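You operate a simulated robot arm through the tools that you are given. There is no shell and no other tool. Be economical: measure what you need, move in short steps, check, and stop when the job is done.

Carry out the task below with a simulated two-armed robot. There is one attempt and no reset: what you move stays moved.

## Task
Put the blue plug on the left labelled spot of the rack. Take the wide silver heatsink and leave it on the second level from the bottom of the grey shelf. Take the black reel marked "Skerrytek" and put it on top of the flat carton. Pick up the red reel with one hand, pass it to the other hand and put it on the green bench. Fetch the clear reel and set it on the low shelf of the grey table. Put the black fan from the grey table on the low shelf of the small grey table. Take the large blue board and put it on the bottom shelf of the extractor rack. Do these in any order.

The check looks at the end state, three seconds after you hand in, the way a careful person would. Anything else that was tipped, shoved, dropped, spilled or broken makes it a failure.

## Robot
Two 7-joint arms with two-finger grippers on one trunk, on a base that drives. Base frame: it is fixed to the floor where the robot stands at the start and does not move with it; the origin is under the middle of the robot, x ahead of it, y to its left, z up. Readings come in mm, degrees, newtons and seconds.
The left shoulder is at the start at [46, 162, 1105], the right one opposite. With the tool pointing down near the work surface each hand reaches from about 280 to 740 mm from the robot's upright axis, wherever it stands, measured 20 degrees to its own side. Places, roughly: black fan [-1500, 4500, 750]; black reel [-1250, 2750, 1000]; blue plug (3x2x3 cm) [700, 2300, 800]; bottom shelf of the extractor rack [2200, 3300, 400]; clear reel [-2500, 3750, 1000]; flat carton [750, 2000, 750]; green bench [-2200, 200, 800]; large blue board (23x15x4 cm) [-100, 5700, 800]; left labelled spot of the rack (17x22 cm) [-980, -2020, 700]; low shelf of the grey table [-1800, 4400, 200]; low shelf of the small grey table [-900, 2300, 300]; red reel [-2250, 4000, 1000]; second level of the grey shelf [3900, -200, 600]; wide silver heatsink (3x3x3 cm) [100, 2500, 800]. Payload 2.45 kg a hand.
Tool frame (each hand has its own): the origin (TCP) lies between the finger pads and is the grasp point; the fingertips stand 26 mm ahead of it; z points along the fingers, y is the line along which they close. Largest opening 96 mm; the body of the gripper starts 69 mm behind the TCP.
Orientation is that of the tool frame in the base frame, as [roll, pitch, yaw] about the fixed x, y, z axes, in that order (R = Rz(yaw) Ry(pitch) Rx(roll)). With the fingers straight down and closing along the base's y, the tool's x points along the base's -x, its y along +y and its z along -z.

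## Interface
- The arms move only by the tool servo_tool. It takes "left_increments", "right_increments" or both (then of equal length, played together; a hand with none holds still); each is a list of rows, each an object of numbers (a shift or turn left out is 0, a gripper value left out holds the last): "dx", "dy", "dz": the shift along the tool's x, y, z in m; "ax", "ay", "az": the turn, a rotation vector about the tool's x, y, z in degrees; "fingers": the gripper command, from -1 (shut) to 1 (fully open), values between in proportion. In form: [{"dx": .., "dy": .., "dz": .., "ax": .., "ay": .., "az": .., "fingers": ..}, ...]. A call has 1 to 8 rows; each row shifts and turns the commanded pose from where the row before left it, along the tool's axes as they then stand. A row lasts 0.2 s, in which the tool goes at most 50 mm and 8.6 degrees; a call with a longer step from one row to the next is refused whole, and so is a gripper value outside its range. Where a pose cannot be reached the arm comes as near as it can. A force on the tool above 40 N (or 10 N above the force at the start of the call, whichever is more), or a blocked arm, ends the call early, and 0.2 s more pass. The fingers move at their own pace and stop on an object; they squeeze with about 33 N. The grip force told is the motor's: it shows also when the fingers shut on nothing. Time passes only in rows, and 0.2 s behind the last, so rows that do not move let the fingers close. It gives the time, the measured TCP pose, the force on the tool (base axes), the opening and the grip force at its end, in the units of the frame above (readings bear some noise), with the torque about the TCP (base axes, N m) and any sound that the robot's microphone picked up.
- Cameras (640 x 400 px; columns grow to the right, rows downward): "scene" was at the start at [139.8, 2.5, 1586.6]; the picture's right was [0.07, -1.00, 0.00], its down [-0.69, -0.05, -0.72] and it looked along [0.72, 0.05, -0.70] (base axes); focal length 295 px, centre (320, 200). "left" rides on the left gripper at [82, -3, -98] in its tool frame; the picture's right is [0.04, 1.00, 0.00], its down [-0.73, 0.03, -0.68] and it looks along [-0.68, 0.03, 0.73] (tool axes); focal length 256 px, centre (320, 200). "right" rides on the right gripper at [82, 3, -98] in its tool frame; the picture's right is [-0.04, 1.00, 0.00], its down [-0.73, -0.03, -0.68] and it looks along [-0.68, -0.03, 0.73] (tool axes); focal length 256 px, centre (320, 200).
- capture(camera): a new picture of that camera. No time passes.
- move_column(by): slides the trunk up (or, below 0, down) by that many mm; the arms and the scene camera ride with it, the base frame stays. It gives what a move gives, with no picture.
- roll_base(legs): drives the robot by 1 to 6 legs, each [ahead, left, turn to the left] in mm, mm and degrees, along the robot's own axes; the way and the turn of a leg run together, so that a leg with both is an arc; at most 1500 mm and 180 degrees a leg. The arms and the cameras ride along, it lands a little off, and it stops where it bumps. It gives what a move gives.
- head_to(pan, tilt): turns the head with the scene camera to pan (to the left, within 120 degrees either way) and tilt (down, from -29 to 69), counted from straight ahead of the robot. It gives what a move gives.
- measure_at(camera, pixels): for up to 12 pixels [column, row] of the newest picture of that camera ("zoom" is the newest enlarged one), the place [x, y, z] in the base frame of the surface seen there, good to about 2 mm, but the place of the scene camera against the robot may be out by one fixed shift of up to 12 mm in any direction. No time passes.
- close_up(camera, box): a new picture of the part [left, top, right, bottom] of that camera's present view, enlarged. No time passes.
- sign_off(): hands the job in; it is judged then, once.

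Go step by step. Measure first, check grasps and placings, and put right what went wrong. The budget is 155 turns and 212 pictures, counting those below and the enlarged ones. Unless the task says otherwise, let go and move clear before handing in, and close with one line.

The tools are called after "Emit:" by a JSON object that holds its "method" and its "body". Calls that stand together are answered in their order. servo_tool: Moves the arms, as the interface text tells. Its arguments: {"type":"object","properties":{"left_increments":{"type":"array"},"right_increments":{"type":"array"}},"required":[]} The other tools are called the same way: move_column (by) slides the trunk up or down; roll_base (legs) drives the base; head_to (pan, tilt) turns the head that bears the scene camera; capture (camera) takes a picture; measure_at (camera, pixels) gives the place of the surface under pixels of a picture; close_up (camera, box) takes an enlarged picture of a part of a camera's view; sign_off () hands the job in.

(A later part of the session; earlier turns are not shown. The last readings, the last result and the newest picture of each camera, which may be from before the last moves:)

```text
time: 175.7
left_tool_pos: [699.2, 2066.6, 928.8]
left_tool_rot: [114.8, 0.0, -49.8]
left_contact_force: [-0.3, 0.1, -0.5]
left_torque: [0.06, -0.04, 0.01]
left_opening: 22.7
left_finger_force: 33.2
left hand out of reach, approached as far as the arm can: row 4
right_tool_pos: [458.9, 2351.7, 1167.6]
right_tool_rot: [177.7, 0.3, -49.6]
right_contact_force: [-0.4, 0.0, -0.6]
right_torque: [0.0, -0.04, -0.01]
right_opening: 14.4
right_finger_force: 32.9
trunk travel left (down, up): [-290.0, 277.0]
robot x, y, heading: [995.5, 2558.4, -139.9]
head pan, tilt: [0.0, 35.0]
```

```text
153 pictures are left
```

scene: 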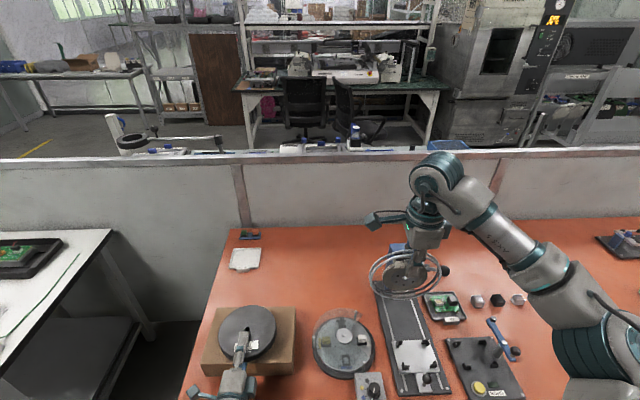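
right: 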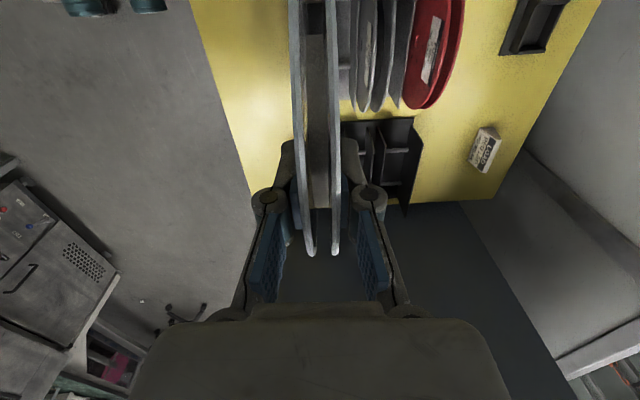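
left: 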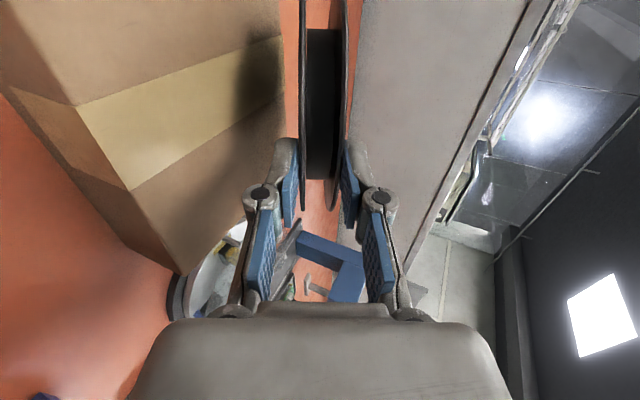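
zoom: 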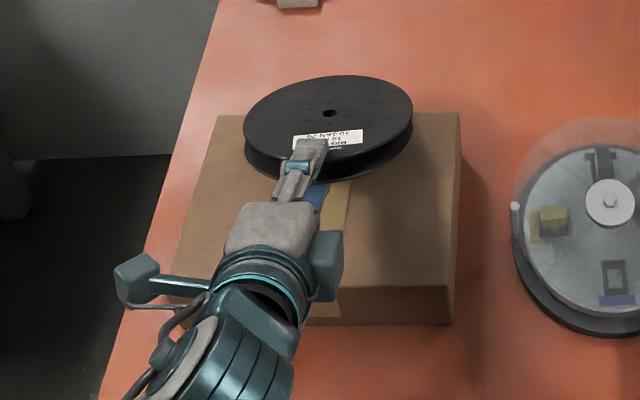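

Now held by its rear rim. I measure the reel in this zoom to set it precisely.

Emit:
{"method": "measure_at", "body": {"camera": "left", "pixels": [[303, 60], [345, 60], [180, 40], [240, 100]]}}

Emit:
{"method": "close_up", "body": {"camera": "scene", "box": [200, 280, 320, 380]}}

Emit:
{"method": "measure_at", "body": {"camera": "zoom", "pixels": [[350, 65], [355, 10], [370, 130], [255, 90], [400, 155], [470, 90], [440, 60], [280, 330]]}}

```text
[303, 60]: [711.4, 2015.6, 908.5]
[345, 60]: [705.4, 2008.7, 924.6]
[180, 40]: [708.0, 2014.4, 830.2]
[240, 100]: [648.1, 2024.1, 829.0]
```

```text
4.00 times, centred on (260, 330) of scene
```

zoom: 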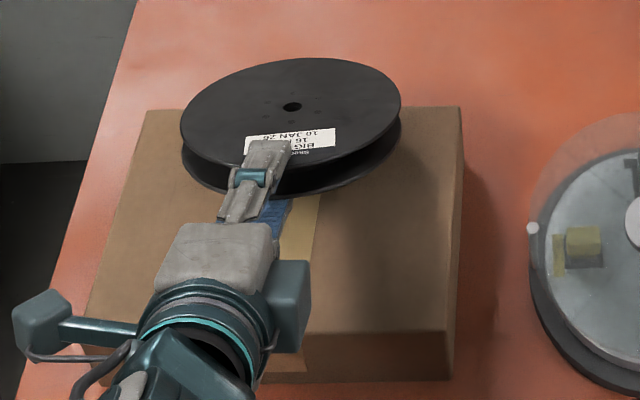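

```text
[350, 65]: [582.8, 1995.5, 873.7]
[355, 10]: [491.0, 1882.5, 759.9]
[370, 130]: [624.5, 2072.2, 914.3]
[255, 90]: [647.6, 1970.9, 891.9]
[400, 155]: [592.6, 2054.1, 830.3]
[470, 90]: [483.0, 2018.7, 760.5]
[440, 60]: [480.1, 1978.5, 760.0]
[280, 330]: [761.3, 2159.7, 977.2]
```

Reel centre ≈ c 1840; I set it down (≈27 mm lower, 10 mm back) and open again.

Emit:
{"method": "servo_tool", "body": {"left_increments": [{"dy": -0.014, "dz": 0.001}, {"dy": -0.0147, "dz": 0.0013}, {}, {"fingers": -0.2}, {}, {}]}}

Emit:
{"method": "servo_tool", "body": {"left_increments": [{"dz": -0.03}, {"dz": -0.03}, {}]}}

Emit:
{"method": "close_up", "body": {"camera": "scene", "box": [200, 280, 320, 380]}}

Emit:
{"method": "capture", "body": {"camera": "left"}}

```text
time: 177.1
left_tool_pos: [706.0, 2072.2, 900.3]
left_tool_rot: [115.0, 0.1, -49.8]
left_contact_force: [0.4, -0.3, -0.6]
left_torque: [0.03, -0.02, 0.04]
left_opening: 39.0
left_finger_force: 0.1
right_tool_pos: [458.9, 2352.0, 1167.2]
right_tool_rot: [177.9, 0.4, -49.6]
right_contact_force: [0.5, 0.5, -1.4]
right_torque: [0.01, 0.01, 0.03]
right_opening: 14.4
right_finger_force: 32.7
trunk travel left (down, up): [-290.0, 277.0]
robot x, y, heading: [994.3, 2560.2, -139.8]
head pan, tilt: [0.0, 35.0]
```

```text
time: 177.9
left_tool_pos: [747.4, 2105.2, 927.5]
left_tool_rot: [115.0, 0.1, -49.8]
left_contact_force: [0.2, -1.1, -0.5]
left_torque: [0.0, 0.02, 0.0]
left_opening: 38.2
left_finger_force: 0.1
right_tool_pos: [458.4, 2351.6, 1166.3]
right_tool_rot: [177.9, 0.3, -49.6]
right_contact_force: [0.3, -0.3, -1.0]
right_torque: [0.01, -0.02, 0.03]
right_opening: 14.3
right_finger_force: 33.2
trunk travel left (down, up): [-290.0, 277.0]
robot x, y, heading: [997.5, 2555.7, -139.6]
head pan, tilt: [0.0, 35.0]
```

```text
4.00 times, centred on (260, 330) of scene
```

zoom: 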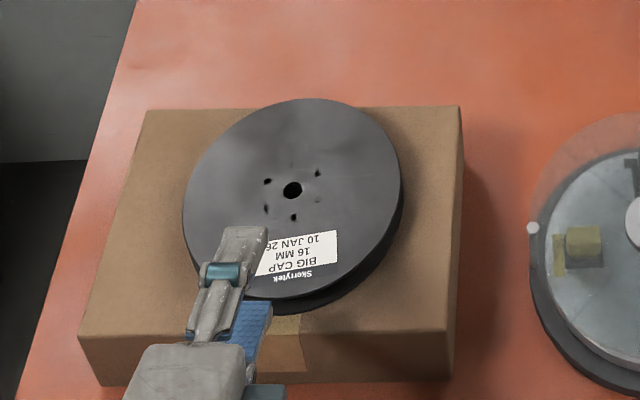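

```text
150 pictures are left
```

left: 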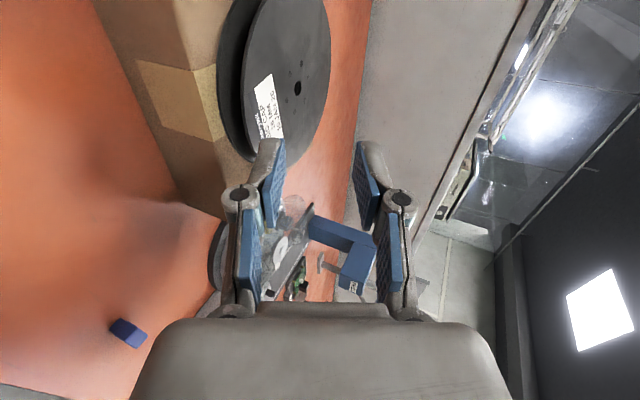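

The reel lies flat, label up, centred on the carton. I back off and strafe along the aisle to the grey table.

Emit:
{"method": "roll_base", "body": {"legs": [[-420, 0, 1.7], [0, -1500, 0], [0, -1500, 0], [0, -150, 0]]}}

Emit:
{"method": "head_to", "body": {"pan": 0, "tilt": 35}}

Emit:
{"method": "capture", "body": {"camera": "scene"}}

```text
time: 195.4
left_tool_pos: [-992.4, 4684.1, 921.7]
left_tool_rot: [115.0, 1.4, -48.0]
left_contact_force: [0.5, -0.6, -0.7]
left_torque: [0.0, 0.08, -0.08]
left_opening: 38.5
left_finger_force: 0.1
right_tool_pos: [-1285.0, 4914.5, 1172.0]
right_tool_rot: [177.8, 1.8, -47.7]
right_contact_force: [1.6, -1.4, -1.2]
right_torque: [0.08, 0.16, 0.0]
right_opening: 14.4
right_finger_force: 32.3
trunk travel left (down, up): [-290.0, 277.0]
robot x, y, heading: [-776.4, 5159.8, -138.3]
head pan, tilt: [0.0, 35.0]
```

```text
time: 196.1
left_tool_pos: [-995.4, 4692.8, 928.0]
left_tool_rot: [114.8, 0.0, -48.0]
left_contact_force: [2.3, -1.8, -0.6]
left_torque: [0.02, 0.03, -0.13]
left_opening: 38.5
left_finger_force: 0.1
right_tool_pos: [-1290.5, 4927.2, 1170.7]
right_tool_rot: [177.5, 0.8, -47.5]
right_contact_force: [0.7, -1.5, -0.2]
right_torque: [0.05, 0.08, 0.01]
right_opening: 14.4
right_finger_force: 33.0
trunk travel left (down, up): [-290.0, 277.0]
robot x, y, heading: [-768.3, 5154.5, -138.2]
head pan, tilt: [0.0, 35.0]
```

```text
149 pictures are left
```

scene: 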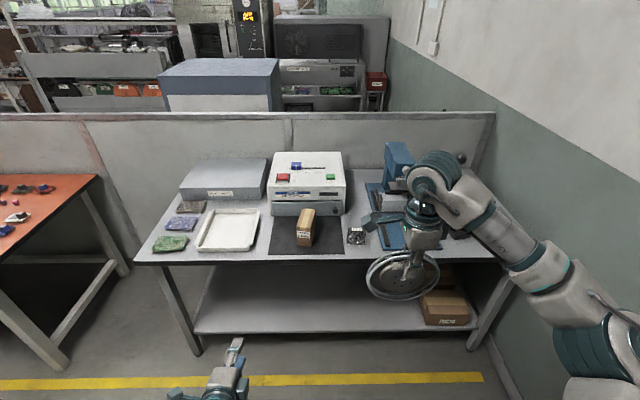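

The grey table is ahead: low shelf at (300,310), a carton on it at (445,308), a black fan-like thing at (355,236). I measure.

Emit:
{"method": "measure_at", "body": {"camera": "scene", "pixels": [[260, 330], [380, 328], [260, 300], [340, 300], [260, 280], [198, 331], [422, 312], [340, 262], [220, 264], [355, 232], [355, 241], [300, 275]]}}

Emit:
{"method": "close_up", "body": {"camera": "scene", "box": [150, 130, 510, 355]}}

Emit:
{"method": "close_up", "body": {"camera": "scene", "box": [330, 200, 480, 280]}}

```text
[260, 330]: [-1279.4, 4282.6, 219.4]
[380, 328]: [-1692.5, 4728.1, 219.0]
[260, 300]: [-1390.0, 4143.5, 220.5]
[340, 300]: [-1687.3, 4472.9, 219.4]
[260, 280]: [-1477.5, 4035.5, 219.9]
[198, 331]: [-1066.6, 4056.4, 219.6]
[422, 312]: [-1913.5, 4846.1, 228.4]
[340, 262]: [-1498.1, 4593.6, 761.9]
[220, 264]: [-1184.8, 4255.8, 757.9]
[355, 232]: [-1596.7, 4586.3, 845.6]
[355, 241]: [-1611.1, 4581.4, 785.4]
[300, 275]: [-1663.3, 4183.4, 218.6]
```

```text
1.78 times, centred on (330, 242) of scene
```

zoom: 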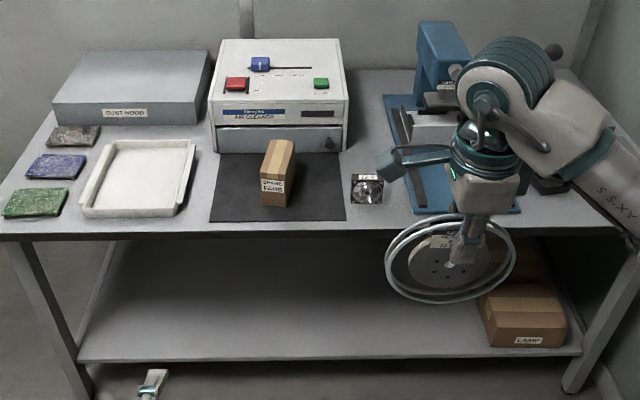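

```text
4.27 times, centred on (405, 240) of scene
```

zoom: 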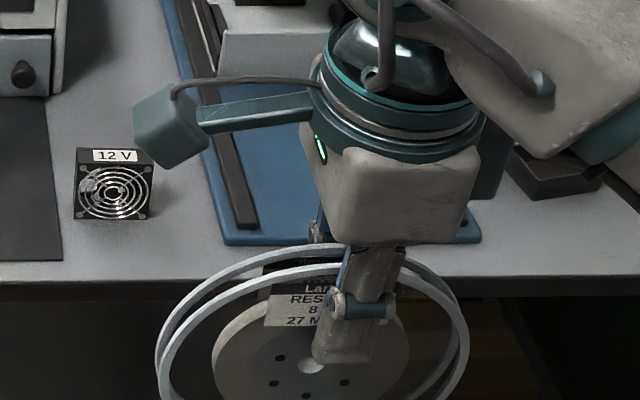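

Low shelf z≈219, its front edge c≈1915, free stretch s≈3750–4850. I pitch the right hand to 25° below horizontal and raise the left hand out of the way.

Emit:
{"method": "servo_tool", "body": {"right_increments": [{"ax": -8.1}, {"ax": -8.1}, {"ax": -8.1}, {"ax": -8.1}, {"ax": -8.1}, {"ax": -8.1}, {"ax": -8.1}, {"ax": -8.1}], "left_increments": [{"dy": 0.027, "dz": -0.0127}, {"dy": 0.027, "dz": -0.0127}, {"dy": 0.027, "dz": -0.0127}, {"dy": 0.027, "dz": -0.0127}, {"dy": 0.027, "dz": -0.0127}, {"dy": 0.027, "dz": -0.0127}, {"dy": 0.027, "dz": -0.0127}, {"dy": 0.027, "dz": -0.0127}]}}

Emit:
{"method": "servo_tool", "body": {"right_increments": [{"dy": -0.0362, "dz": 0.0169}, {"dy": -0.0362, "dz": 0.0169}, {"dy": -0.0362, "dz": 0.0169}, {"dy": -0.0362, "dz": 0.0169}, {"dy": -0.0362, "dz": 0.0169}, {"dy": -0.0362, "dz": 0.0169}, {"dy": -0.0362, "dz": 0.0169}, {"dy": -0.0362, "dz": 0.0169}]}}

Emit:
{"method": "move_column", "body": {"by": -280}}

```text
time: 198.1
left_tool_pos: [-988.2, 4682.0, 1164.4]
left_tool_rot: [114.7, 0.7, -47.7]
left_contact_force: [1.1, -0.6, 0.2]
left_torque: [0.02, 0.04, -0.09]
left_opening: 38.5
left_finger_force: 0.0
left hand out of reach, approached as far as the arm can: row 2, 3
right_tool_pos: [-1278.3, 4920.9, 1175.6]
right_tool_rot: [112.3, 1.1, -47.2]
right_contact_force: [0.8, -1.7, -0.9]
right_torque: [0.04, 0.02, -0.03]
right_opening: 14.3
right_finger_force: 33.2
trunk travel left (down, up): [-290.0, 277.0]
robot x, y, heading: [-766.4, 5150.8, -137.7]
head pan, tilt: [0.0, 35.0]
stopped in row 8 (left hand): the arm was blocked; the commanded pose is now the measured one
```

```text
time: 199.8
left_tool_pos: [-997.8, 4688.5, 1165.3]
left_tool_rot: [114.7, 0.3, -47.8]
left_contact_force: [0.9, -0.2, -0.9]
left_torque: [0.03, -0.01, -0.01]
left_opening: 38.3
left_finger_force: 0.2
right_tool_pos: [-1288.1, 4905.7, 969.1]
right_tool_rot: [113.1, 0.9, -47.8]
right_contact_force: [0.6, -0.2, -2.5]
right_torque: [0.05, 0.0, 0.0]
right_opening: 14.5
right_finger_force: 32.6
right hand out of reach, approached as far as the arm can: row 5, 6, 7, 8
trunk travel left (down, up): [-290.0, 277.0]
robot x, y, heading: [-766.3, 5153.7, -137.8]
head pan, tilt: [0.0, 35.0]
```

```text
time: 202.7
left_tool_pos: [-1046.1, 4663.3, 746.5]
left_tool_rot: [133.6, -0.4, -47.8]
left_contact_force: [-0.9, 0.1, 0.1]
left_torque: [-0.02, 0.01, 0.03]
left_opening: 38.3
left_finger_force: 0.1
right_tool_pos: [-1266.8, 4938.7, 461.7]
right_tool_rot: [140.4, 0.2, -47.7]
right_contact_force: [-1.0, 0.3, -2.0]
right_torque: [0.01, 0.01, 0.05]
right_opening: 14.6
right_finger_force: 33.3
trunk travel left (down, up): [-10.0, 557.0]
robot x, y, heading: [-775.3, 5157.0, -138.0]
head pan, tilt: [0.0, 35.0]
```

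The lowering also tilted both hands (right roll now 140°, z 462). I look at the scene to see the pose.

Emit:
{"method": "capture", "body": {"camera": "scene"}}

Emit:
{"method": "capture", "body": {"camera": "right"}}

```text
146 pictures are left
```

scene: 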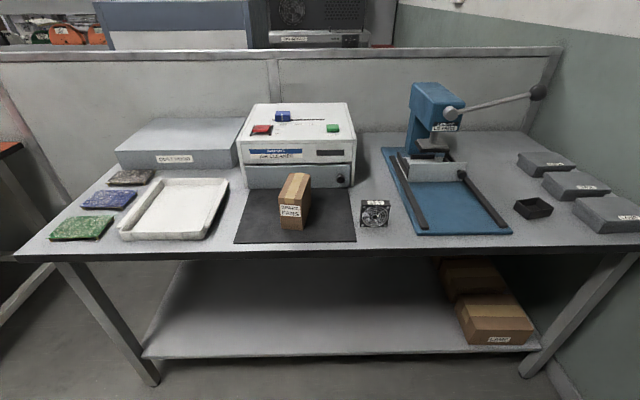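

```text
145 pictures are left
```

right: 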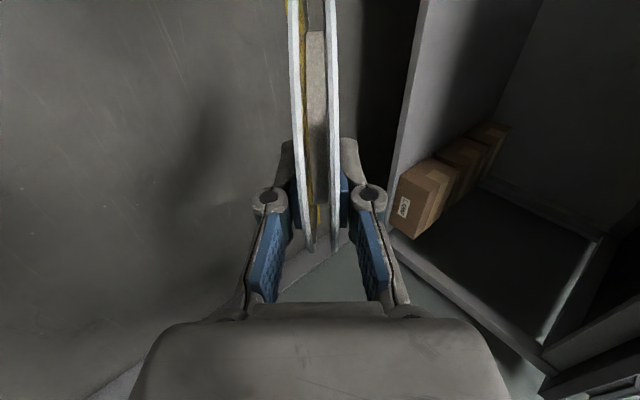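

Hands are now low. I level the right hand to 25° and lower it to z≈300 in front of the table, then shift left so the left hand fits the gap beside the table.

Emit:
{"method": "servo_tool", "body": {"right_increments": [{"ax": -8.4}, {"ax": -8.4}, {"ax": -8.4}, {"dy": -0.0362, "dz": 0.0169}, {"dy": -0.0362, "dz": 0.0169}, {"dy": -0.0362, "dz": 0.0169}, {"dy": -0.0362, "dz": 0.0169}]}}

Emit:
{"method": "roll_base", "body": {"legs": [[0, 560, 0]]}}

Emit:
{"method": "capture", "body": {"camera": "right"}}

Emit:
{"method": "head_to", "body": {"pan": 0, "tilt": 55}}

Emit:
{"method": "capture", "body": {"camera": "scene"}}

```text
time: 204.3
left_tool_pos: [-1043.7, 4659.3, 745.3]
left_tool_rot: [133.7, -0.2, -47.8]
left_contact_force: [-0.4, 0.2, 0.7]
left_torque: [-0.03, 0.0, -0.01]
left_opening: 38.7
left_finger_force: 0.2
right_tool_pos: [-1159.4, 4805.7, 411.9]
right_tool_rot: [115.7, 0.8, -48.1]
right_contact_force: [0.0, -0.9, -0.8]
right_torque: [0.06, -0.04, 0.01]
right_opening: 14.1
right_finger_force: 32.8
right hand out of reach, approached as far as the arm can: row 1, 2, 3, 4, 5, 6, 7
trunk travel left (down, up): [-10.0, 557.0]
robot x, y, heading: [-770.4, 5156.1, -138.3]
head pan, tilt: [0.0, 35.0]
```

```text
time: 207.5
left_tool_pos: [-673.6, 4244.6, 746.4]
left_tool_rot: [133.5, -0.3, -48.2]
left_contact_force: [-0.6, 0.4, 0.8]
left_torque: [0.0, -0.03, 0.0]
left_opening: 38.3
left_finger_force: 0.1
right_tool_pos: [-788.8, 4390.8, 413.4]
right_tool_rot: [115.6, 0.4, -48.6]
right_contact_force: [0.3, -0.5, -1.4]
right_torque: [0.06, -0.01, 0.03]
right_opening: 14.2
right_finger_force: 33.5
trunk travel left (down, up): [-10.0, 557.0]
robot x, y, heading: [-393.1, 4732.2, -138.4]
head pan, tilt: [0.0, 35.0]
```

```text
144 pictures are left
```

right: 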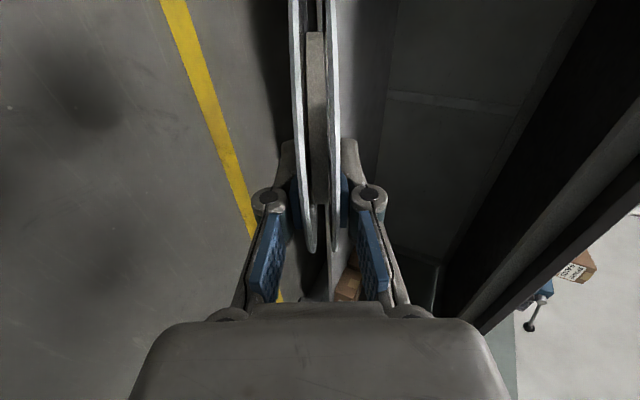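

```text
time: 208.3
left_tool_pos: [-669.1, 4245.9, 748.7]
left_tool_rot: [133.3, -0.2, -48.0]
left_contact_force: [0.4, -0.6, 0.5]
left_torque: [0.04, 0.0, 0.02]
left_opening: 38.6
left_finger_force: 0.0
right_tool_pos: [-788.0, 4391.0, 415.2]
right_tool_rot: [115.2, 0.6, -48.6]
right_contact_force: [-0.7, -0.7, -1.7]
right_torque: [0.08, -0.03, 0.03]
right_opening: 14.3
right_finger_force: 33.2
trunk travel left (down, up): [-10.0, 557.0]
robot x, y, heading: [-397.2, 4734.5, -138.3]
head pan, tilt: [0.0, 55.0]
```

```text
143 pictures are left
```

scene: 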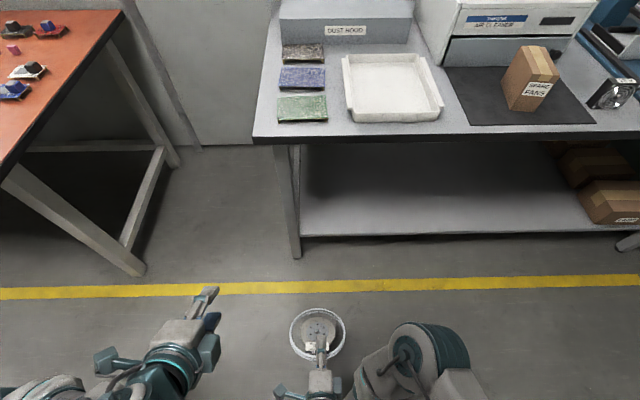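

The right arm can't hold 25° that low (it got pulled sideways to lateral 0, z 414). I test a steeper 55° tilt, moving back to its own side and lower.

Emit:
{"method": "servo_tool", "body": {"right_increments": [{"ax": 8.4, "dx": -0.02}, {"ax": 8.4, "dx": -0.03}, {"ax": 8.4, "dx": -0.03}, {"ax": 5, "dx": -0.03}, {"dx": -0.04}, {"dy": -0.023, "dz": 0.033}, {"dy": -0.023, "dz": 0.033}, {"dy": -0.023, "dz": 0.033}]}}

Emit:
{"method": "servo_tool", "body": {"right_increments": [{"dy": -0.023, "dz": 0.033}, {}]}}

```text
time: 210.1
left_tool_pos: [-670.4, 4246.6, 749.4]
left_tool_rot: [133.4, -0.3, -48.2]
left_contact_force: [0.1, -0.3, -0.1]
left_torque: [0.01, 0.0, 0.02]
left_opening: 38.4
left_finger_force: 0.0
right_tool_pos: [-885.4, 4504.6, 348.9]
right_tool_rot: [145.8, 0.9, -48.8]
right_contact_force: [-0.5, 0.6, -0.2]
right_torque: [0.05, 0.01, 0.0]
right_opening: 14.3
right_finger_force: 33.3
right hand out of reach, approached as far as the arm can: row 7, 8
trunk travel left (down, up): [-10.0, 557.0]
robot x, y, heading: [-395.4, 4733.7, -138.5]
head pan, tilt: [0.0, 55.0]
```

```text
time: 210.7
left_tool_pos: [-668.0, 4244.5, 748.4]
left_tool_rot: [133.3, -0.1, -48.1]
left_contact_force: [0.5, -0.1, -0.7]
left_torque: [0.02, -0.02, -0.02]
left_opening: 38.4
left_finger_force: 0.2
right_tool_pos: [-884.5, 4501.8, 348.4]
right_tool_rot: [145.8, 1.0, -48.8]
right_contact_force: [0.1, 0.8, -0.7]
right_torque: [0.03, 0.01, 0.03]
right_opening: 14.4
right_finger_force: 33.2
right hand out of reach, approached as far as the arm can: row 1
trunk travel left (down, up): [-10.0, 557.0]
robot x, y, heading: [-397.1, 4734.3, -138.3]
head pan, tilt: [0.0, 55.0]
```

Limit seems a wrist bend limit rather than reach; moving further forward may allow lower. I test going 100 mm forward and 80 mm down.

Emit:
{"method": "servo_tool", "body": {"right_increments": [{"dy": 0.033, "dz": 0.0225}, {"dy": 0.033, "dz": 0.0225}, {"dy": 0.033, "dz": 0.0225}, {"dy": -0.0225, "dz": 0.033}, {"dy": -0.0225, "dz": 0.033}, {}]}}

Emit:
{"method": "servo_tool", "body": {"right_increments": [{"ax": -8.4}, {"ax": -8.4}, {}]}}

```text
time: 212.1
left_tool_pos: [-669.7, 4246.0, 749.2]
left_tool_rot: [133.2, -0.2, -48.2]
left_contact_force: [-0.5, 0.6, 0.4]
left_torque: [-0.01, 0.02, 0.0]
left_opening: 38.3
left_finger_force: 0.0
right_tool_pos: [-976.6, 4423.6, 269.8]
right_tool_rot: [145.6, 0.6, -48.6]
right_contact_force: [1.1, -0.6, -0.6]
right_torque: [-0.01, -0.02, -0.03]
right_opening: 14.5
right_finger_force: 33.2
trunk travel left (down, up): [-10.0, 557.0]
robot x, y, heading: [-399.1, 4735.2, -138.5]
head pan, tilt: [0.0, 55.0]
```

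```text
time: 212.9
left_tool_pos: [-669.5, 4246.0, 747.8]
left_tool_rot: [133.3, -0.2, -48.1]
left_contact_force: [-0.2, 0.2, 0.7]
left_torque: [0.02, 0.0, 0.01]
left_opening: 38.3
left_finger_force: 0.1
right_tool_pos: [-977.3, 4424.3, 268.8]
right_tool_rot: [145.5, 0.6, -48.6]
right_contact_force: [-0.7, -0.6, -0.5]
right_torque: [0.04, -0.01, -0.01]
right_opening: 14.3
right_finger_force: 32.8
right hand out of reach, approached as far as the arm can: row 1, 2
trunk travel left (down, up): [-10.0, 557.0]
robot x, y, heading: [-394.9, 4737.4, -138.2]
head pan, tilt: [0.0, 55.0]
```

That worked (z 269 at 640 forward). I go another 80 mm forward and try levelling again.

Emit:
{"method": "servo_tool", "body": {"right_increments": [{"dy": 0.033, "dz": 0.0225}, {"dy": 0.033, "dz": 0.0225}, {"dy": 0.011, "dz": -0.0165}, {"ax": -8.4}, {"ax": -8.4}, {"ax": -8.4}, {}]}}

```text
time: 214.5
left_tool_pos: [-669.7, 4245.9, 748.9]
left_tool_rot: [133.3, -0.2, -48.2]
left_contact_force: [-1.0, 0.3, -0.8]
left_torque: [0.03, 0.0, 0.02]
left_opening: 38.4
left_finger_force: 0.1
right_tool_pos: [-1027.1, 4365.3, 288.1]
right_tool_rot: [138.5, 0.1, -48.0]
right_contact_force: [-0.6, 0.7, -0.3]
right_torque: [0.03, 0.01, -0.01]
right_opening: 14.4
right_finger_force: 32.9
right hand out of reach, approached as far as the arm can: row 4, 5, 6
trunk travel left (down, up): [-10.0, 557.0]
robot x, y, heading: [-395.0, 4737.1, -138.4]
head pan, tilt: [0.0, 55.0]
```

The reachable tilt there is 48° at z≈290, adequate. I raise 50 mm and drive 340 mm forward so the reel goes in over the low shelf.

Emit:
{"method": "servo_tool", "body": {"right_increments": [{"dy": 0.033, "dz": -0.037}, {}]}}

Emit:
{"method": "roll_base", "body": {"legs": [[340, 0, 0]]}}

Emit:
{"method": "capture", "body": {"camera": "scene"}}

Emit:
{"method": "capture", "body": {"camera": "right"}}

```text
time: 215.1
left_tool_pos: [-668.8, 4244.6, 749.0]
left_tool_rot: [133.3, -0.2, -48.2]
left_contact_force: [-0.3, -0.1, -0.7]
left_torque: [-0.05, 0.02, 0.01]
left_opening: 38.3
left_finger_force: 0.0
right_tool_pos: [-1024.6, 4364.4, 337.3]
right_tool_rot: [138.5, 0.1, -48.1]
right_contact_force: [0.5, 0.1, -1.3]
right_torque: [0.05, 0.04, -0.03]
right_opening: 14.5
right_finger_force: 32.9
trunk travel left (down, up): [-10.0, 557.0]
robot x, y, heading: [-393.9, 4737.0, -138.5]
head pan, tilt: [0.0, 55.0]
```

```text
time: 217.4
left_tool_pos: [-925.8, 4020.9, 748.3]
left_tool_rot: [133.3, -0.3, -48.3]
left_contact_force: [-1.0, 0.1, -0.5]
left_torque: [0.01, -0.03, 0.0]
left_opening: 38.3
left_finger_force: 0.0
right_tool_pos: [-1281.6, 4139.4, 337.2]
right_tool_rot: [138.6, 0.1, -48.3]
right_contact_force: [0.4, -0.1, -1.6]
right_torque: [0.02, 0.03, 0.04]
right_opening: 14.1
right_finger_force: 33.0
trunk travel left (down, up): [-10.0, 557.0]
robot x, y, heading: [-654.0, 4509.5, -138.6]
head pan, tilt: [0.0, 55.0]
```

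```text
142 pictures are left
```

scene: 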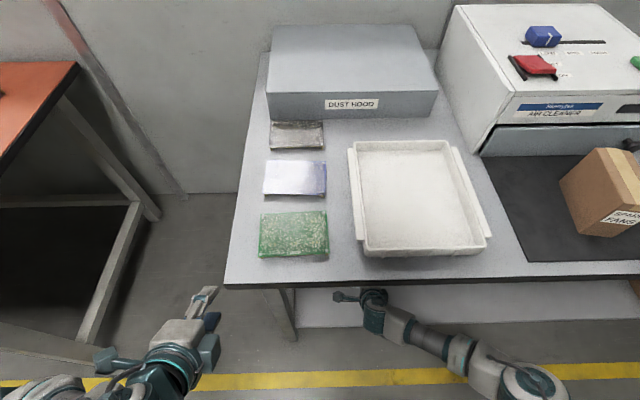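

```text
141 pictures are left
```

right: 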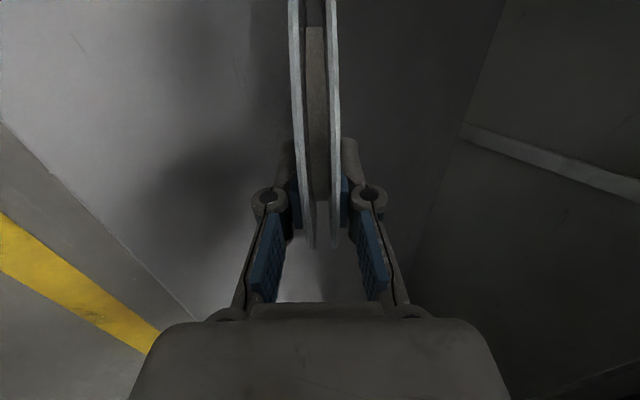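

The reel is under the table top, over the shelf. I verify shelf height with the right camera, then lower 16 mm and release partially.

Emit:
{"method": "measure_at", "body": {"camera": "right", "pixels": [[130, 150], [120, 250], [190, 320], [330, 100], [295, 60], [200, 60]]}}

Emit:
{"method": "servo_tool", "body": {"right_increments": [{"dy": -0.0105, "dz": 0.012}, {}]}}

Emit:
{"method": "capture", "body": {"camera": "right"}}

```text
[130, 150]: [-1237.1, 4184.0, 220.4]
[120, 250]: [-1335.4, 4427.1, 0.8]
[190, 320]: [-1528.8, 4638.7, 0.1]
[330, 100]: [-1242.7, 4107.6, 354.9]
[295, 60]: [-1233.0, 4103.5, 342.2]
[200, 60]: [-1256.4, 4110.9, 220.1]
```

```text
time: 218.0
left_tool_pos: [-921.7, 4023.2, 752.4]
left_tool_rot: [132.8, 0.0, -48.4]
left_contact_force: [0.3, -0.1, -0.7]
left_torque: [0.02, 0.01, -0.03]
left_opening: 38.3
left_finger_force: 0.1
right_tool_pos: [-1279.8, 4140.8, 328.1]
right_tool_rot: [138.1, 0.1, -48.3]
right_contact_force: [0.9, -0.5, -0.9]
right_torque: [0.04, -0.01, 0.01]
right_opening: 14.2
right_finger_force: 33.1
trunk travel left (down, up): [-10.0, 557.0]
robot x, y, heading: [-652.0, 4508.3, -138.5]
head pan, tilt: [0.0, 55.0]
```

```text
140 pictures are left
```

right: 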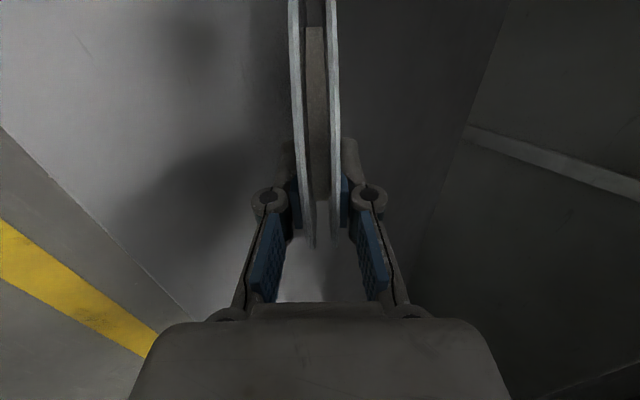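

Now z 328, contact expected near 319. I lower 10 mm in small steps.

Emit:
{"method": "servo_tool", "body": {"right_increments": [{"dy": -0.0033, "dz": 0.0037}, {"dy": -0.0033, "dz": 0.0037}, {}]}}

Emit:
{"method": "servo_tool", "body": {"right_increments": [{"dy": -0.002, "dz": 0.0022}, {}]}}

```text
time: 218.8
left_tool_pos: [-922.4, 4022.5, 752.8]
left_tool_rot: [132.9, -0.1, -48.3]
left_contact_force: [-0.1, -0.9, -0.3]
left_torque: [0.03, -0.04, 0.01]
left_opening: 38.5
left_finger_force: 0.2
right_tool_pos: [-1280.9, 4140.7, 316.0]
right_tool_rot: [138.2, 0.1, -48.3]
right_contact_force: [-0.9, 0.9, -0.4]
right_torque: [0.02, 0.01, 0.03]
right_opening: 14.2
right_finger_force: 33.0
trunk travel left (down, up): [-10.0, 557.0]
robot x, y, heading: [-648.8, 4508.1, -138.6]
head pan, tilt: [0.0, 55.0]
```

```text
time: 219.4
left_tool_pos: [-921.5, 4024.5, 752.1]
left_tool_rot: [132.8, -0.1, -48.4]
left_contact_force: [0.0, 0.5, -0.3]
left_torque: [0.01, 0.01, 0.03]
left_opening: 38.5
left_finger_force: 0.1
right_tool_pos: [-1280.4, 4139.6, 314.2]
right_tool_rot: [138.1, 0.2, -48.3]
right_contact_force: [1.3, 1.2, 5.2]
right_torque: [-0.24, 0.15, -0.04]
right_opening: 14.0
right_finger_force: 33.1
trunk travel left (down, up): [-10.0, 557.0]
robot x, y, heading: [-646.9, 4509.8, -138.3]
head pan, tilt: [0.0, 55.0]
```

Rim touches the shelf at z 314 (force +5 N). I open to ~60 mm so the reel leans down on the lower finger, then lower 30 mm.

Emit:
{"method": "servo_tool", "body": {"right_increments": [{"fingers": -0.3}, {"fingers": 0.0}, {"fingers": 0.25}, {}, {"dy": -0.01, "dz": 0.011}, {"dy": -0.01, "dz": 0.011}, {}]}}

Emit:
{"method": "capture", "body": {"camera": "right"}}

```text
time: 221.0
left_tool_pos: [-922.3, 4023.0, 752.7]
left_tool_rot: [132.9, -0.1, -48.4]
left_contact_force: [0.1, 0.7, -0.4]
left_torque: [-0.01, 0.02, 0.01]
left_opening: 38.4
left_finger_force: 0.1
right_tool_pos: [-1281.9, 4140.8, 283.2]
right_tool_rot: [138.2, 0.1, -48.2]
right_contact_force: [-0.2, 0.2, -0.6]
right_torque: [-0.01, 0.03, 0.01]
right_opening: 60.2
right_finger_force: 0.0
trunk travel left (down, up): [-10.0, 557.0]
robot x, y, heading: [-650.7, 4508.4, -138.7]
head pan, tilt: [0.0, 55.0]
```

```text
139 pictures are left
```

right: 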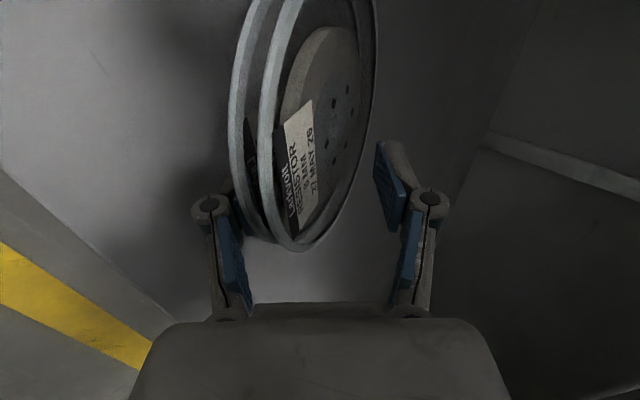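

The reel now lies nearly flat on the finger. I lower 13 mm more and pull straight back 120 mm.

Emit:
{"method": "servo_tool", "body": {"right_increments": [{"dy": -0.0087, "dz": 0.0097}, {}, {"dy": -0.03, "dz": -0.027}, {"dy": -0.03, "dz": -0.027}, {"dy": -0.03, "dz": -0.027}, {}]}}

Emit:
{"method": "capture", "body": {"camera": "right"}}

```text
time: 222.4
left_tool_pos: [-923.3, 4022.8, 752.4]
left_tool_rot: [132.9, -0.1, -48.3]
left_contact_force: [-0.6, 0.3, 0.6]
left_torque: [-0.01, -0.01, 0.02]
left_opening: 38.5
left_finger_force: 0.1
right_tool_pos: [-1257.2, 4161.3, 270.4]
right_tool_rot: [138.3, 0.3, -48.4]
right_contact_force: [0.1, -0.3, -0.5]
right_torque: [0.01, -0.01, 0.03]
right_opening: 60.0
right_finger_force: 0.1
right hand out of reach, approached as far as the arm can: row 3, 4, 5
trunk travel left (down, up): [-10.0, 557.0]
robot x, y, heading: [-649.3, 4507.6, -138.5]
head pan, tilt: [0.0, 55.0]
```

```text
138 pictures are left
```

right: 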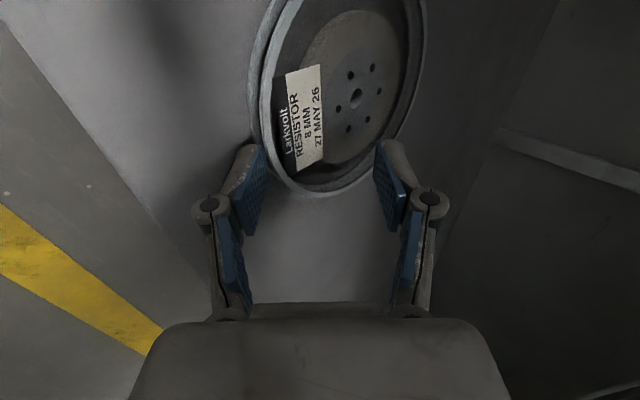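

The arm is at its limit; the reel slid off mostly. I back the base 80 mm and look.

Emit:
{"method": "roll_base", "body": {"legs": [[-80, 0, 0]]}}

Emit:
{"method": "capture", "body": {"camera": "right"}}

```text
time: 223.4
left_tool_pos: [-862.3, 4075.6, 751.6]
left_tool_rot: [132.8, -0.1, -48.4]
left_contact_force: [-0.2, -0.5, -0.5]
left_torque: [0.0, 0.0, 0.02]
left_opening: 38.4
left_finger_force: 0.1
right_tool_pos: [-1197.6, 4213.2, 271.1]
right_tool_rot: [138.1, 0.2, -48.3]
right_contact_force: [-0.1, -0.1, 0.5]
right_torque: [0.0, -0.01, 0.02]
right_opening: 60.1
right_finger_force: 0.1
trunk travel left (down, up): [-10.0, 557.0]
robot x, y, heading: [-590.9, 4559.9, -138.5]
head pan, tilt: [0.0, 55.0]
```

```text
137 pictures are left
```

right: 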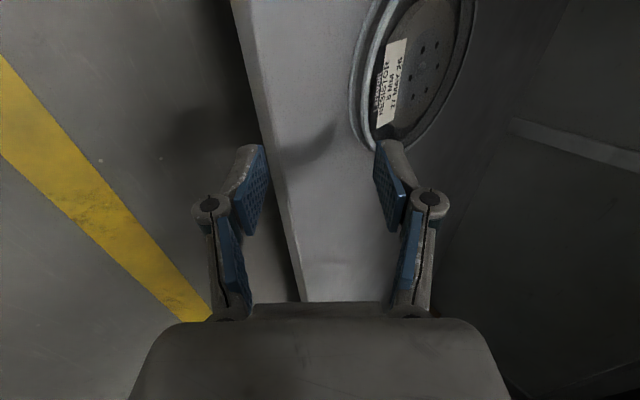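

The clear reel lies flat well inside the shelf edge. I back away, raise the trunk and bring both hands to point straight down again.

Emit:
{"method": "roll_base", "body": {"legs": [[-280, 0, 0]]}}

Emit:
{"method": "move_column", "body": {"by": 265}}

Emit:
{"method": "servo_tool", "body": {"right_increments": [{"ax": 8.4, "dz": -0.02}, {"ax": 8.4, "dz": -0.02}, {"ax": 8.4, "dz": -0.03}, {"ax": 8.4, "dz": -0.03}, {"ax": 8.3, "dz": -0.03}, {"dz": -0.04, "fingers": 1}, {"dz": -0.04}, {"dz": -0.04}], "left_increments": [{"ax": 8.4}, {"ax": 8.4}, {"ax": 8.4}, {"ax": 8.4}, {"ax": 8.4}, {"ax": 5.1, "fingers": 1}, {}, {}]}}

Emit:
{"method": "head_to", "body": {"pan": 0, "tilt": 45}}

Emit:
{"method": "capture", "body": {"camera": "scene"}}

```text
time: 225.4
left_tool_pos: [-651.3, 4264.3, 754.9]
left_tool_rot: [132.5, 0.4, -48.4]
left_contact_force: [-0.4, 1.2, 0.7]
left_torque: [-0.04, -0.02, 0.01]
left_opening: 38.3
left_finger_force: 0.0
right_tool_pos: [-985.1, 4403.0, 275.9]
right_tool_rot: [137.8, 0.2, -48.3]
right_contact_force: [-0.3, -0.6, 0.1]
right_torque: [-0.01, -0.04, 0.01]
right_opening: 60.1
right_finger_force: 0.0
trunk travel left (down, up): [-10.0, 557.0]
robot x, y, heading: [-378.4, 4749.2, -138.6]
head pan, tilt: [0.0, 55.0]
```

```text
time: 228.1
left_tool_pos: [-648.8, 4266.2, 1023.3]
left_tool_rot: [132.3, 0.4, -48.5]
left_contact_force: [-0.6, -0.1, 0.0]
left_torque: [-0.01, 0.01, 0.01]
left_opening: 38.6
left_finger_force: 0.0
right_tool_pos: [-983.3, 4401.9, 542.1]
right_tool_rot: [137.6, 0.2, -48.3]
right_contact_force: [-0.5, 0.5, 0.4]
right_torque: [-0.01, 0.02, -0.01]
right_opening: 60.2
right_finger_force: 0.1
trunk travel left (down, up): [-275.0, 292.0]
robot x, y, heading: [-379.1, 4748.4, -138.6]
head pan, tilt: [0.0, 55.0]
```

```text
time: 229.9
left_tool_pos: [-648.0, 4268.1, 1023.3]
left_tool_rot: [179.4, 0.4, -48.4]
left_contact_force: [0.5, -0.2, 0.2]
left_torque: [0.02, 0.01, -0.01]
left_opening: 96.3
left_finger_force: 0.2
right_tool_pos: [-943.7, 4437.8, 780.3]
right_tool_rot: [179.3, 0.2, -48.4]
right_contact_force: [-0.1, 0.0, 0.6]
right_torque: [-0.04, 0.02, 0.0]
right_opening: 95.9
right_finger_force: 0.0
trunk travel left (down, up): [-275.0, 292.0]
robot x, y, heading: [-375.5, 4747.3, -138.7]
head pan, tilt: [0.0, 55.0]
```

```text
time: 230.6
left_tool_pos: [-649.1, 4265.8, 1024.0]
left_tool_rot: [179.4, 0.4, -48.4]
left_contact_force: [-0.2, -0.1, -0.5]
left_torque: [-0.01, 0.02, 0.02]
left_opening: 95.9
left_finger_force: 0.1
right_tool_pos: [-945.2, 4437.6, 780.1]
right_tool_rot: [179.5, 0.2, -48.5]
right_contact_force: [-1.3, -0.2, 0.2]
right_torque: [0.01, -0.02, 0.01]
right_opening: 95.9
right_finger_force: 0.0
trunk travel left (down, up): [-275.0, 292.0]
robot x, y, heading: [-379.3, 4746.6, -138.7]
head pan, tilt: [0.0, 45.0]
```

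```text
136 pictures are left
```

scene: 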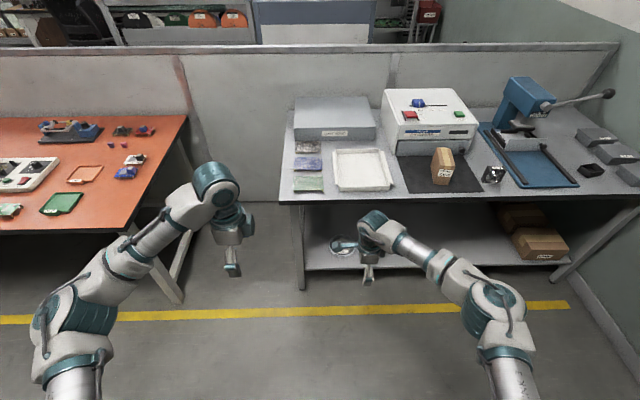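

Clear reel visible on the low shelf at (343,246). I raise and retract the right hand, then turn to face the far-wall tables for the blue board.

Emit:
{"method": "servo_tool", "body": {"right_increments": [{"dz": -0.04, "dy": -0.025}, {"dz": -0.04, "dy": -0.025}, {"dz": -0.04, "dy": -0.025}, {"dz": -0.04, "dy": -0.025}, {"dz": -0.04, "dy": -0.025}, {"dz": -0.04, "dy": -0.025}, {}]}}

Emit:
{"method": "roll_base", "body": {"legs": [[0, 0, 180.7], [0, 450, 0]]}}

Emit:
{"method": "capture", "body": {"camera": "scene"}}

```text
time: 232.2
left_tool_pos: [-650.0, 4265.8, 1023.2]
left_tool_rot: [179.4, 0.3, -48.4]
left_contact_force: [-0.2, 0.0, -0.1]
left_torque: [-0.02, -0.02, 0.0]
left_opening: 96.1
left_finger_force: 0.1
right_tool_pos: [-828.8, 4537.1, 1018.0]
right_tool_rot: [179.3, 0.2, -48.5]
right_contact_force: [-0.5, 0.2, 0.2]
right_torque: [0.03, 0.04, 0.01]
right_opening: 96.0
right_finger_force: 0.1
trunk travel left (down, up): [-275.0, 292.0]
robot x, y, heading: [-381.3, 4744.3, -138.8]
head pan, tilt: [0.0, 45.0]
```

```text
refused: 180.7 is not a number from -180 to 180
```

```text
135 pictures are left
```

scene: 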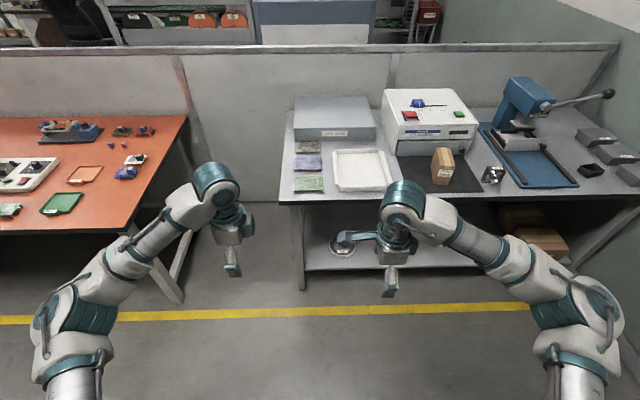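

The turn of 180.7° was refused; I turn 180° instead and strafe left.

Emit:
{"method": "roll_base", "body": {"legs": [[0, 0, 180], [0, 450, 0.7]]}}

Emit:
{"method": "head_to", "body": {"pan": 0, "tilt": 40}}

Emit:
{"method": "capture", "body": {"camera": "scene"}}

```text
time: 242.3
left_tool_pos: [-402.0, 5563.2, 1024.9]
left_tool_rot: [179.4, 0.2, 131.7]
left_contact_force: [0.7, -1.0, -0.7]
left_torque: [0.03, -0.01, 0.02]
left_opening: 96.1
left_finger_force: 0.1
right_tool_pos: [-220.5, 5293.1, 1017.7]
right_tool_rot: [179.4, -0.1, 131.6]
right_contact_force: [0.5, 0.3, -0.1]
right_torque: [0.0, 0.03, 0.02]
right_opening: 96.1
right_finger_force: 0.1
trunk travel left (down, up): [-275.0, 292.0]
robot x, y, heading: [-677.3, 5084.9, 41.3]
head pan, tilt: [0.0, 45.0]
```

```text
time: 242.9
left_tool_pos: [-409.4, 5565.2, 1026.1]
left_tool_rot: [179.1, 0.5, 131.7]
left_contact_force: [-0.5, 1.2, 1.1]
left_torque: [-0.04, -0.01, 0.05]
left_opening: 96.0
left_finger_force: 0.1
right_tool_pos: [-228.4, 5296.4, 1021.0]
right_tool_rot: [179.0, 0.2, 131.6]
right_contact_force: [-0.4, -0.3, 0.1]
right_torque: [-0.02, -0.02, 0.0]
right_opening: 95.9
right_finger_force: 0.1
trunk travel left (down, up): [-275.0, 292.0]
robot x, y, heading: [-675.0, 5084.0, 41.3]
head pan, tilt: [0.0, 40.0]
```

```text
134 pictures are left
```

scene: 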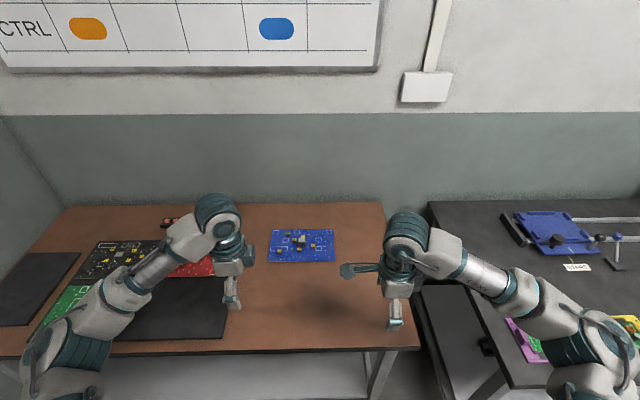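

The blue board lies at (300,246). I measure and zoom on it.

Emit:
{"method": "measure_at", "body": {"camera": "scene", "pixels": [[271, 231], [333, 231], [269, 260], [335, 260], [300, 246], [313, 241], [320, 320], [320, 350], [390, 350], [240, 340], [400, 260], [300, 290]]}}

Emit:
{"method": "close_up", "body": {"camera": "scene", "box": [250, 215, 350, 275]}}

```text
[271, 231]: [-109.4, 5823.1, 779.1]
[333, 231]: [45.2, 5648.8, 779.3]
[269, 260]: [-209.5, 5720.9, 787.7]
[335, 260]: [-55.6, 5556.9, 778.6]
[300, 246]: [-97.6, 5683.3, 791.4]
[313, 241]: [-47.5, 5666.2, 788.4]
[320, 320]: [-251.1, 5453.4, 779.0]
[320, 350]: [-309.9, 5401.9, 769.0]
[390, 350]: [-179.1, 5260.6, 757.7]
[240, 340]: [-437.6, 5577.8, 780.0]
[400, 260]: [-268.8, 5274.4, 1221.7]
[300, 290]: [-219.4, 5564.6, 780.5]
```

```text
6.40 times, centred on (300, 245) of scene
```

zoom: 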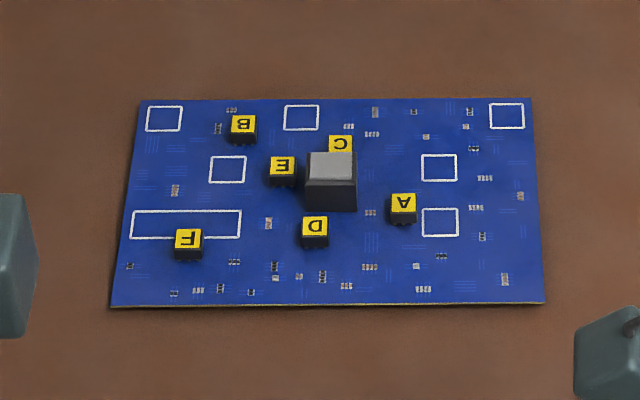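

The board carries a central block (zoom (331,180)), a natural handle; chip E is close on its left. I measure heights of block and chips.

Emit:
{"method": "measure_at", "body": {"camera": "zoom", "pixels": [[331, 165], [312, 158], [350, 158], [310, 176], [352, 176], [331, 195], [282, 163], [403, 199], [314, 222], [341, 142], [327, 270], [188, 236]]}}

```text
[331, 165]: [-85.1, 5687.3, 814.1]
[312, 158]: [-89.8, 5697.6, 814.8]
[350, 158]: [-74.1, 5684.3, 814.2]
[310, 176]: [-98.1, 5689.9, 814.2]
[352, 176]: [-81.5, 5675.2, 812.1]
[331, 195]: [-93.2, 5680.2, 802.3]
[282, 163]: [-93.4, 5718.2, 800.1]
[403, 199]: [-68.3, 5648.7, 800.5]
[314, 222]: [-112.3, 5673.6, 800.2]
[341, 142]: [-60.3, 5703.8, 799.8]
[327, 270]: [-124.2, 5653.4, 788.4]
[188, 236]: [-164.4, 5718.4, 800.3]
```

Block top z 814, chip tops z 800: I can grip the top 12 mm of the block, closing left-right. I turn the right hand back by -90° and drive in so the block is in the right hand's reach.

Emit:
{"method": "servo_tool", "body": {"right_increments": [{"az": -8.5}, {"az": -8.5}, {"az": -8.5}, {"az": -8.5}, {"az": -8.5}, {"az": -8.5}, {"az": -8.5}, {"az": -8.5}]}}

Emit:
{"method": "servo_tool", "body": {"right_increments": [{"az": -8.5}, {"az": -8.5}, {"az": -5, "fingers": 0.2}, {}]}}

Emit:
{"method": "roll_base", "body": {"legs": [[0, 273, 0.7], [175, 0, 0]]}}

Emit:
{"method": "capture", "body": {"camera": "right"}}

```text
time: 244.7
left_tool_pos: [-405.7, 5563.0, 1026.8]
left_tool_rot: [179.1, 0.3, 131.7]
left_contact_force: [0.3, -0.5, 0.1]
left_torque: [0.03, 0.03, -0.01]
left_opening: 96.2
left_finger_force: 0.0
right_tool_pos: [-225.5, 5293.1, 1019.9]
right_tool_rot: [179.6, 0.8, -160.3]
right_contact_force: [-0.5, 0.3, 0.3]
right_torque: [0.0, 0.02, -0.01]
right_opening: 96.0
right_finger_force: 0.1
trunk travel left (down, up): [-275.0, 292.0]
robot x, y, heading: [-677.3, 5084.5, 41.6]
head pan, tilt: [0.0, 40.0]
```

```text
time: 245.7
left_tool_pos: [-405.3, 5562.3, 1026.3]
left_tool_rot: [179.1, 0.2, 131.7]
left_contact_force: [0.1, -0.1, 0.4]
left_torque: [0.0, 0.02, 0.0]
left_opening: 96.1
left_finger_force: 0.0
right_tool_pos: [-225.3, 5291.7, 1020.1]
right_tool_rot: [-180.0, 0.8, -138.3]
right_contact_force: [0.3, -0.6, 0.6]
right_torque: [-0.02, 0.0, -0.04]
right_opening: 57.7
right_finger_force: 0.1
trunk travel left (down, up): [-275.0, 292.0]
robot x, y, heading: [-668.8, 5083.9, 41.6]
head pan, tilt: [0.0, 40.0]
```

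```text
time: 248.8
left_tool_pos: [-461.2, 5884.3, 1027.8]
left_tool_rot: [179.2, -0.1, 132.4]
left_contact_force: [0.0, 0.0, 0.2]
left_torque: [0.01, 0.03, 0.01]
left_opening: 96.0
left_finger_force: 0.0
right_tool_pos: [-277.1, 5616.9, 1018.4]
right_tool_rot: [179.7, 0.9, -137.8]
right_contact_force: [0.3, 0.8, -0.6]
right_torque: [-0.02, 0.02, -0.03]
right_opening: 57.7
right_finger_force: 0.0
trunk travel left (down, up): [-275.0, 292.0]
robot x, y, heading: [-727.8, 5406.9, 42.3]
head pan, tilt: [0.0, 40.0]
```

```text
132 pictures are left
```

right: 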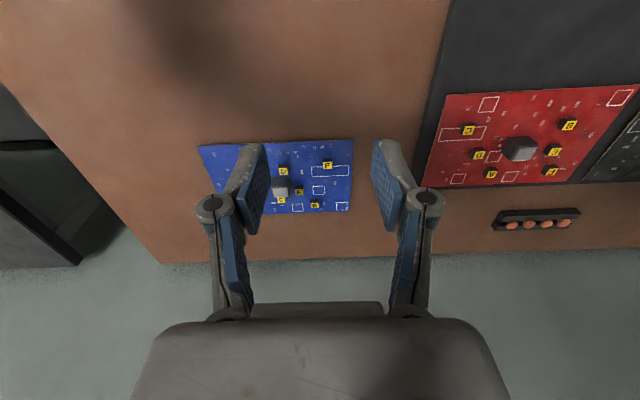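

The block shows at (280,187) in the right camera. I measure it closely.

Emit:
{"method": "close_up", "body": {"camera": "right", "box": [190, 130, 370, 230]}}

Emit:
{"method": "measure_at", "body": {"camera": "right", "pixels": [[280, 182], [275, 182], [286, 182], [280, 178], [280, 193], [300, 192], [283, 171]]}}

```text
3.56 times, centred on (280, 180) of right
```

zoom: 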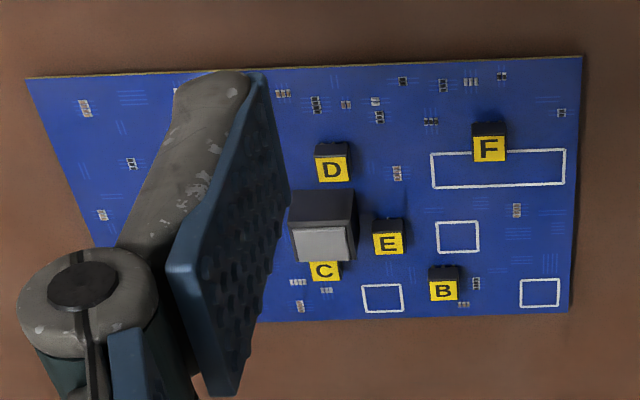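

```text
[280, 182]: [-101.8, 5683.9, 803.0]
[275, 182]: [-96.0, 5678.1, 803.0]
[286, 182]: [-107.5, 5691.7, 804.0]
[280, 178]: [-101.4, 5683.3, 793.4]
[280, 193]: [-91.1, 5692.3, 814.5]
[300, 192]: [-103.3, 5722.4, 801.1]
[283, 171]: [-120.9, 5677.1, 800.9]
```

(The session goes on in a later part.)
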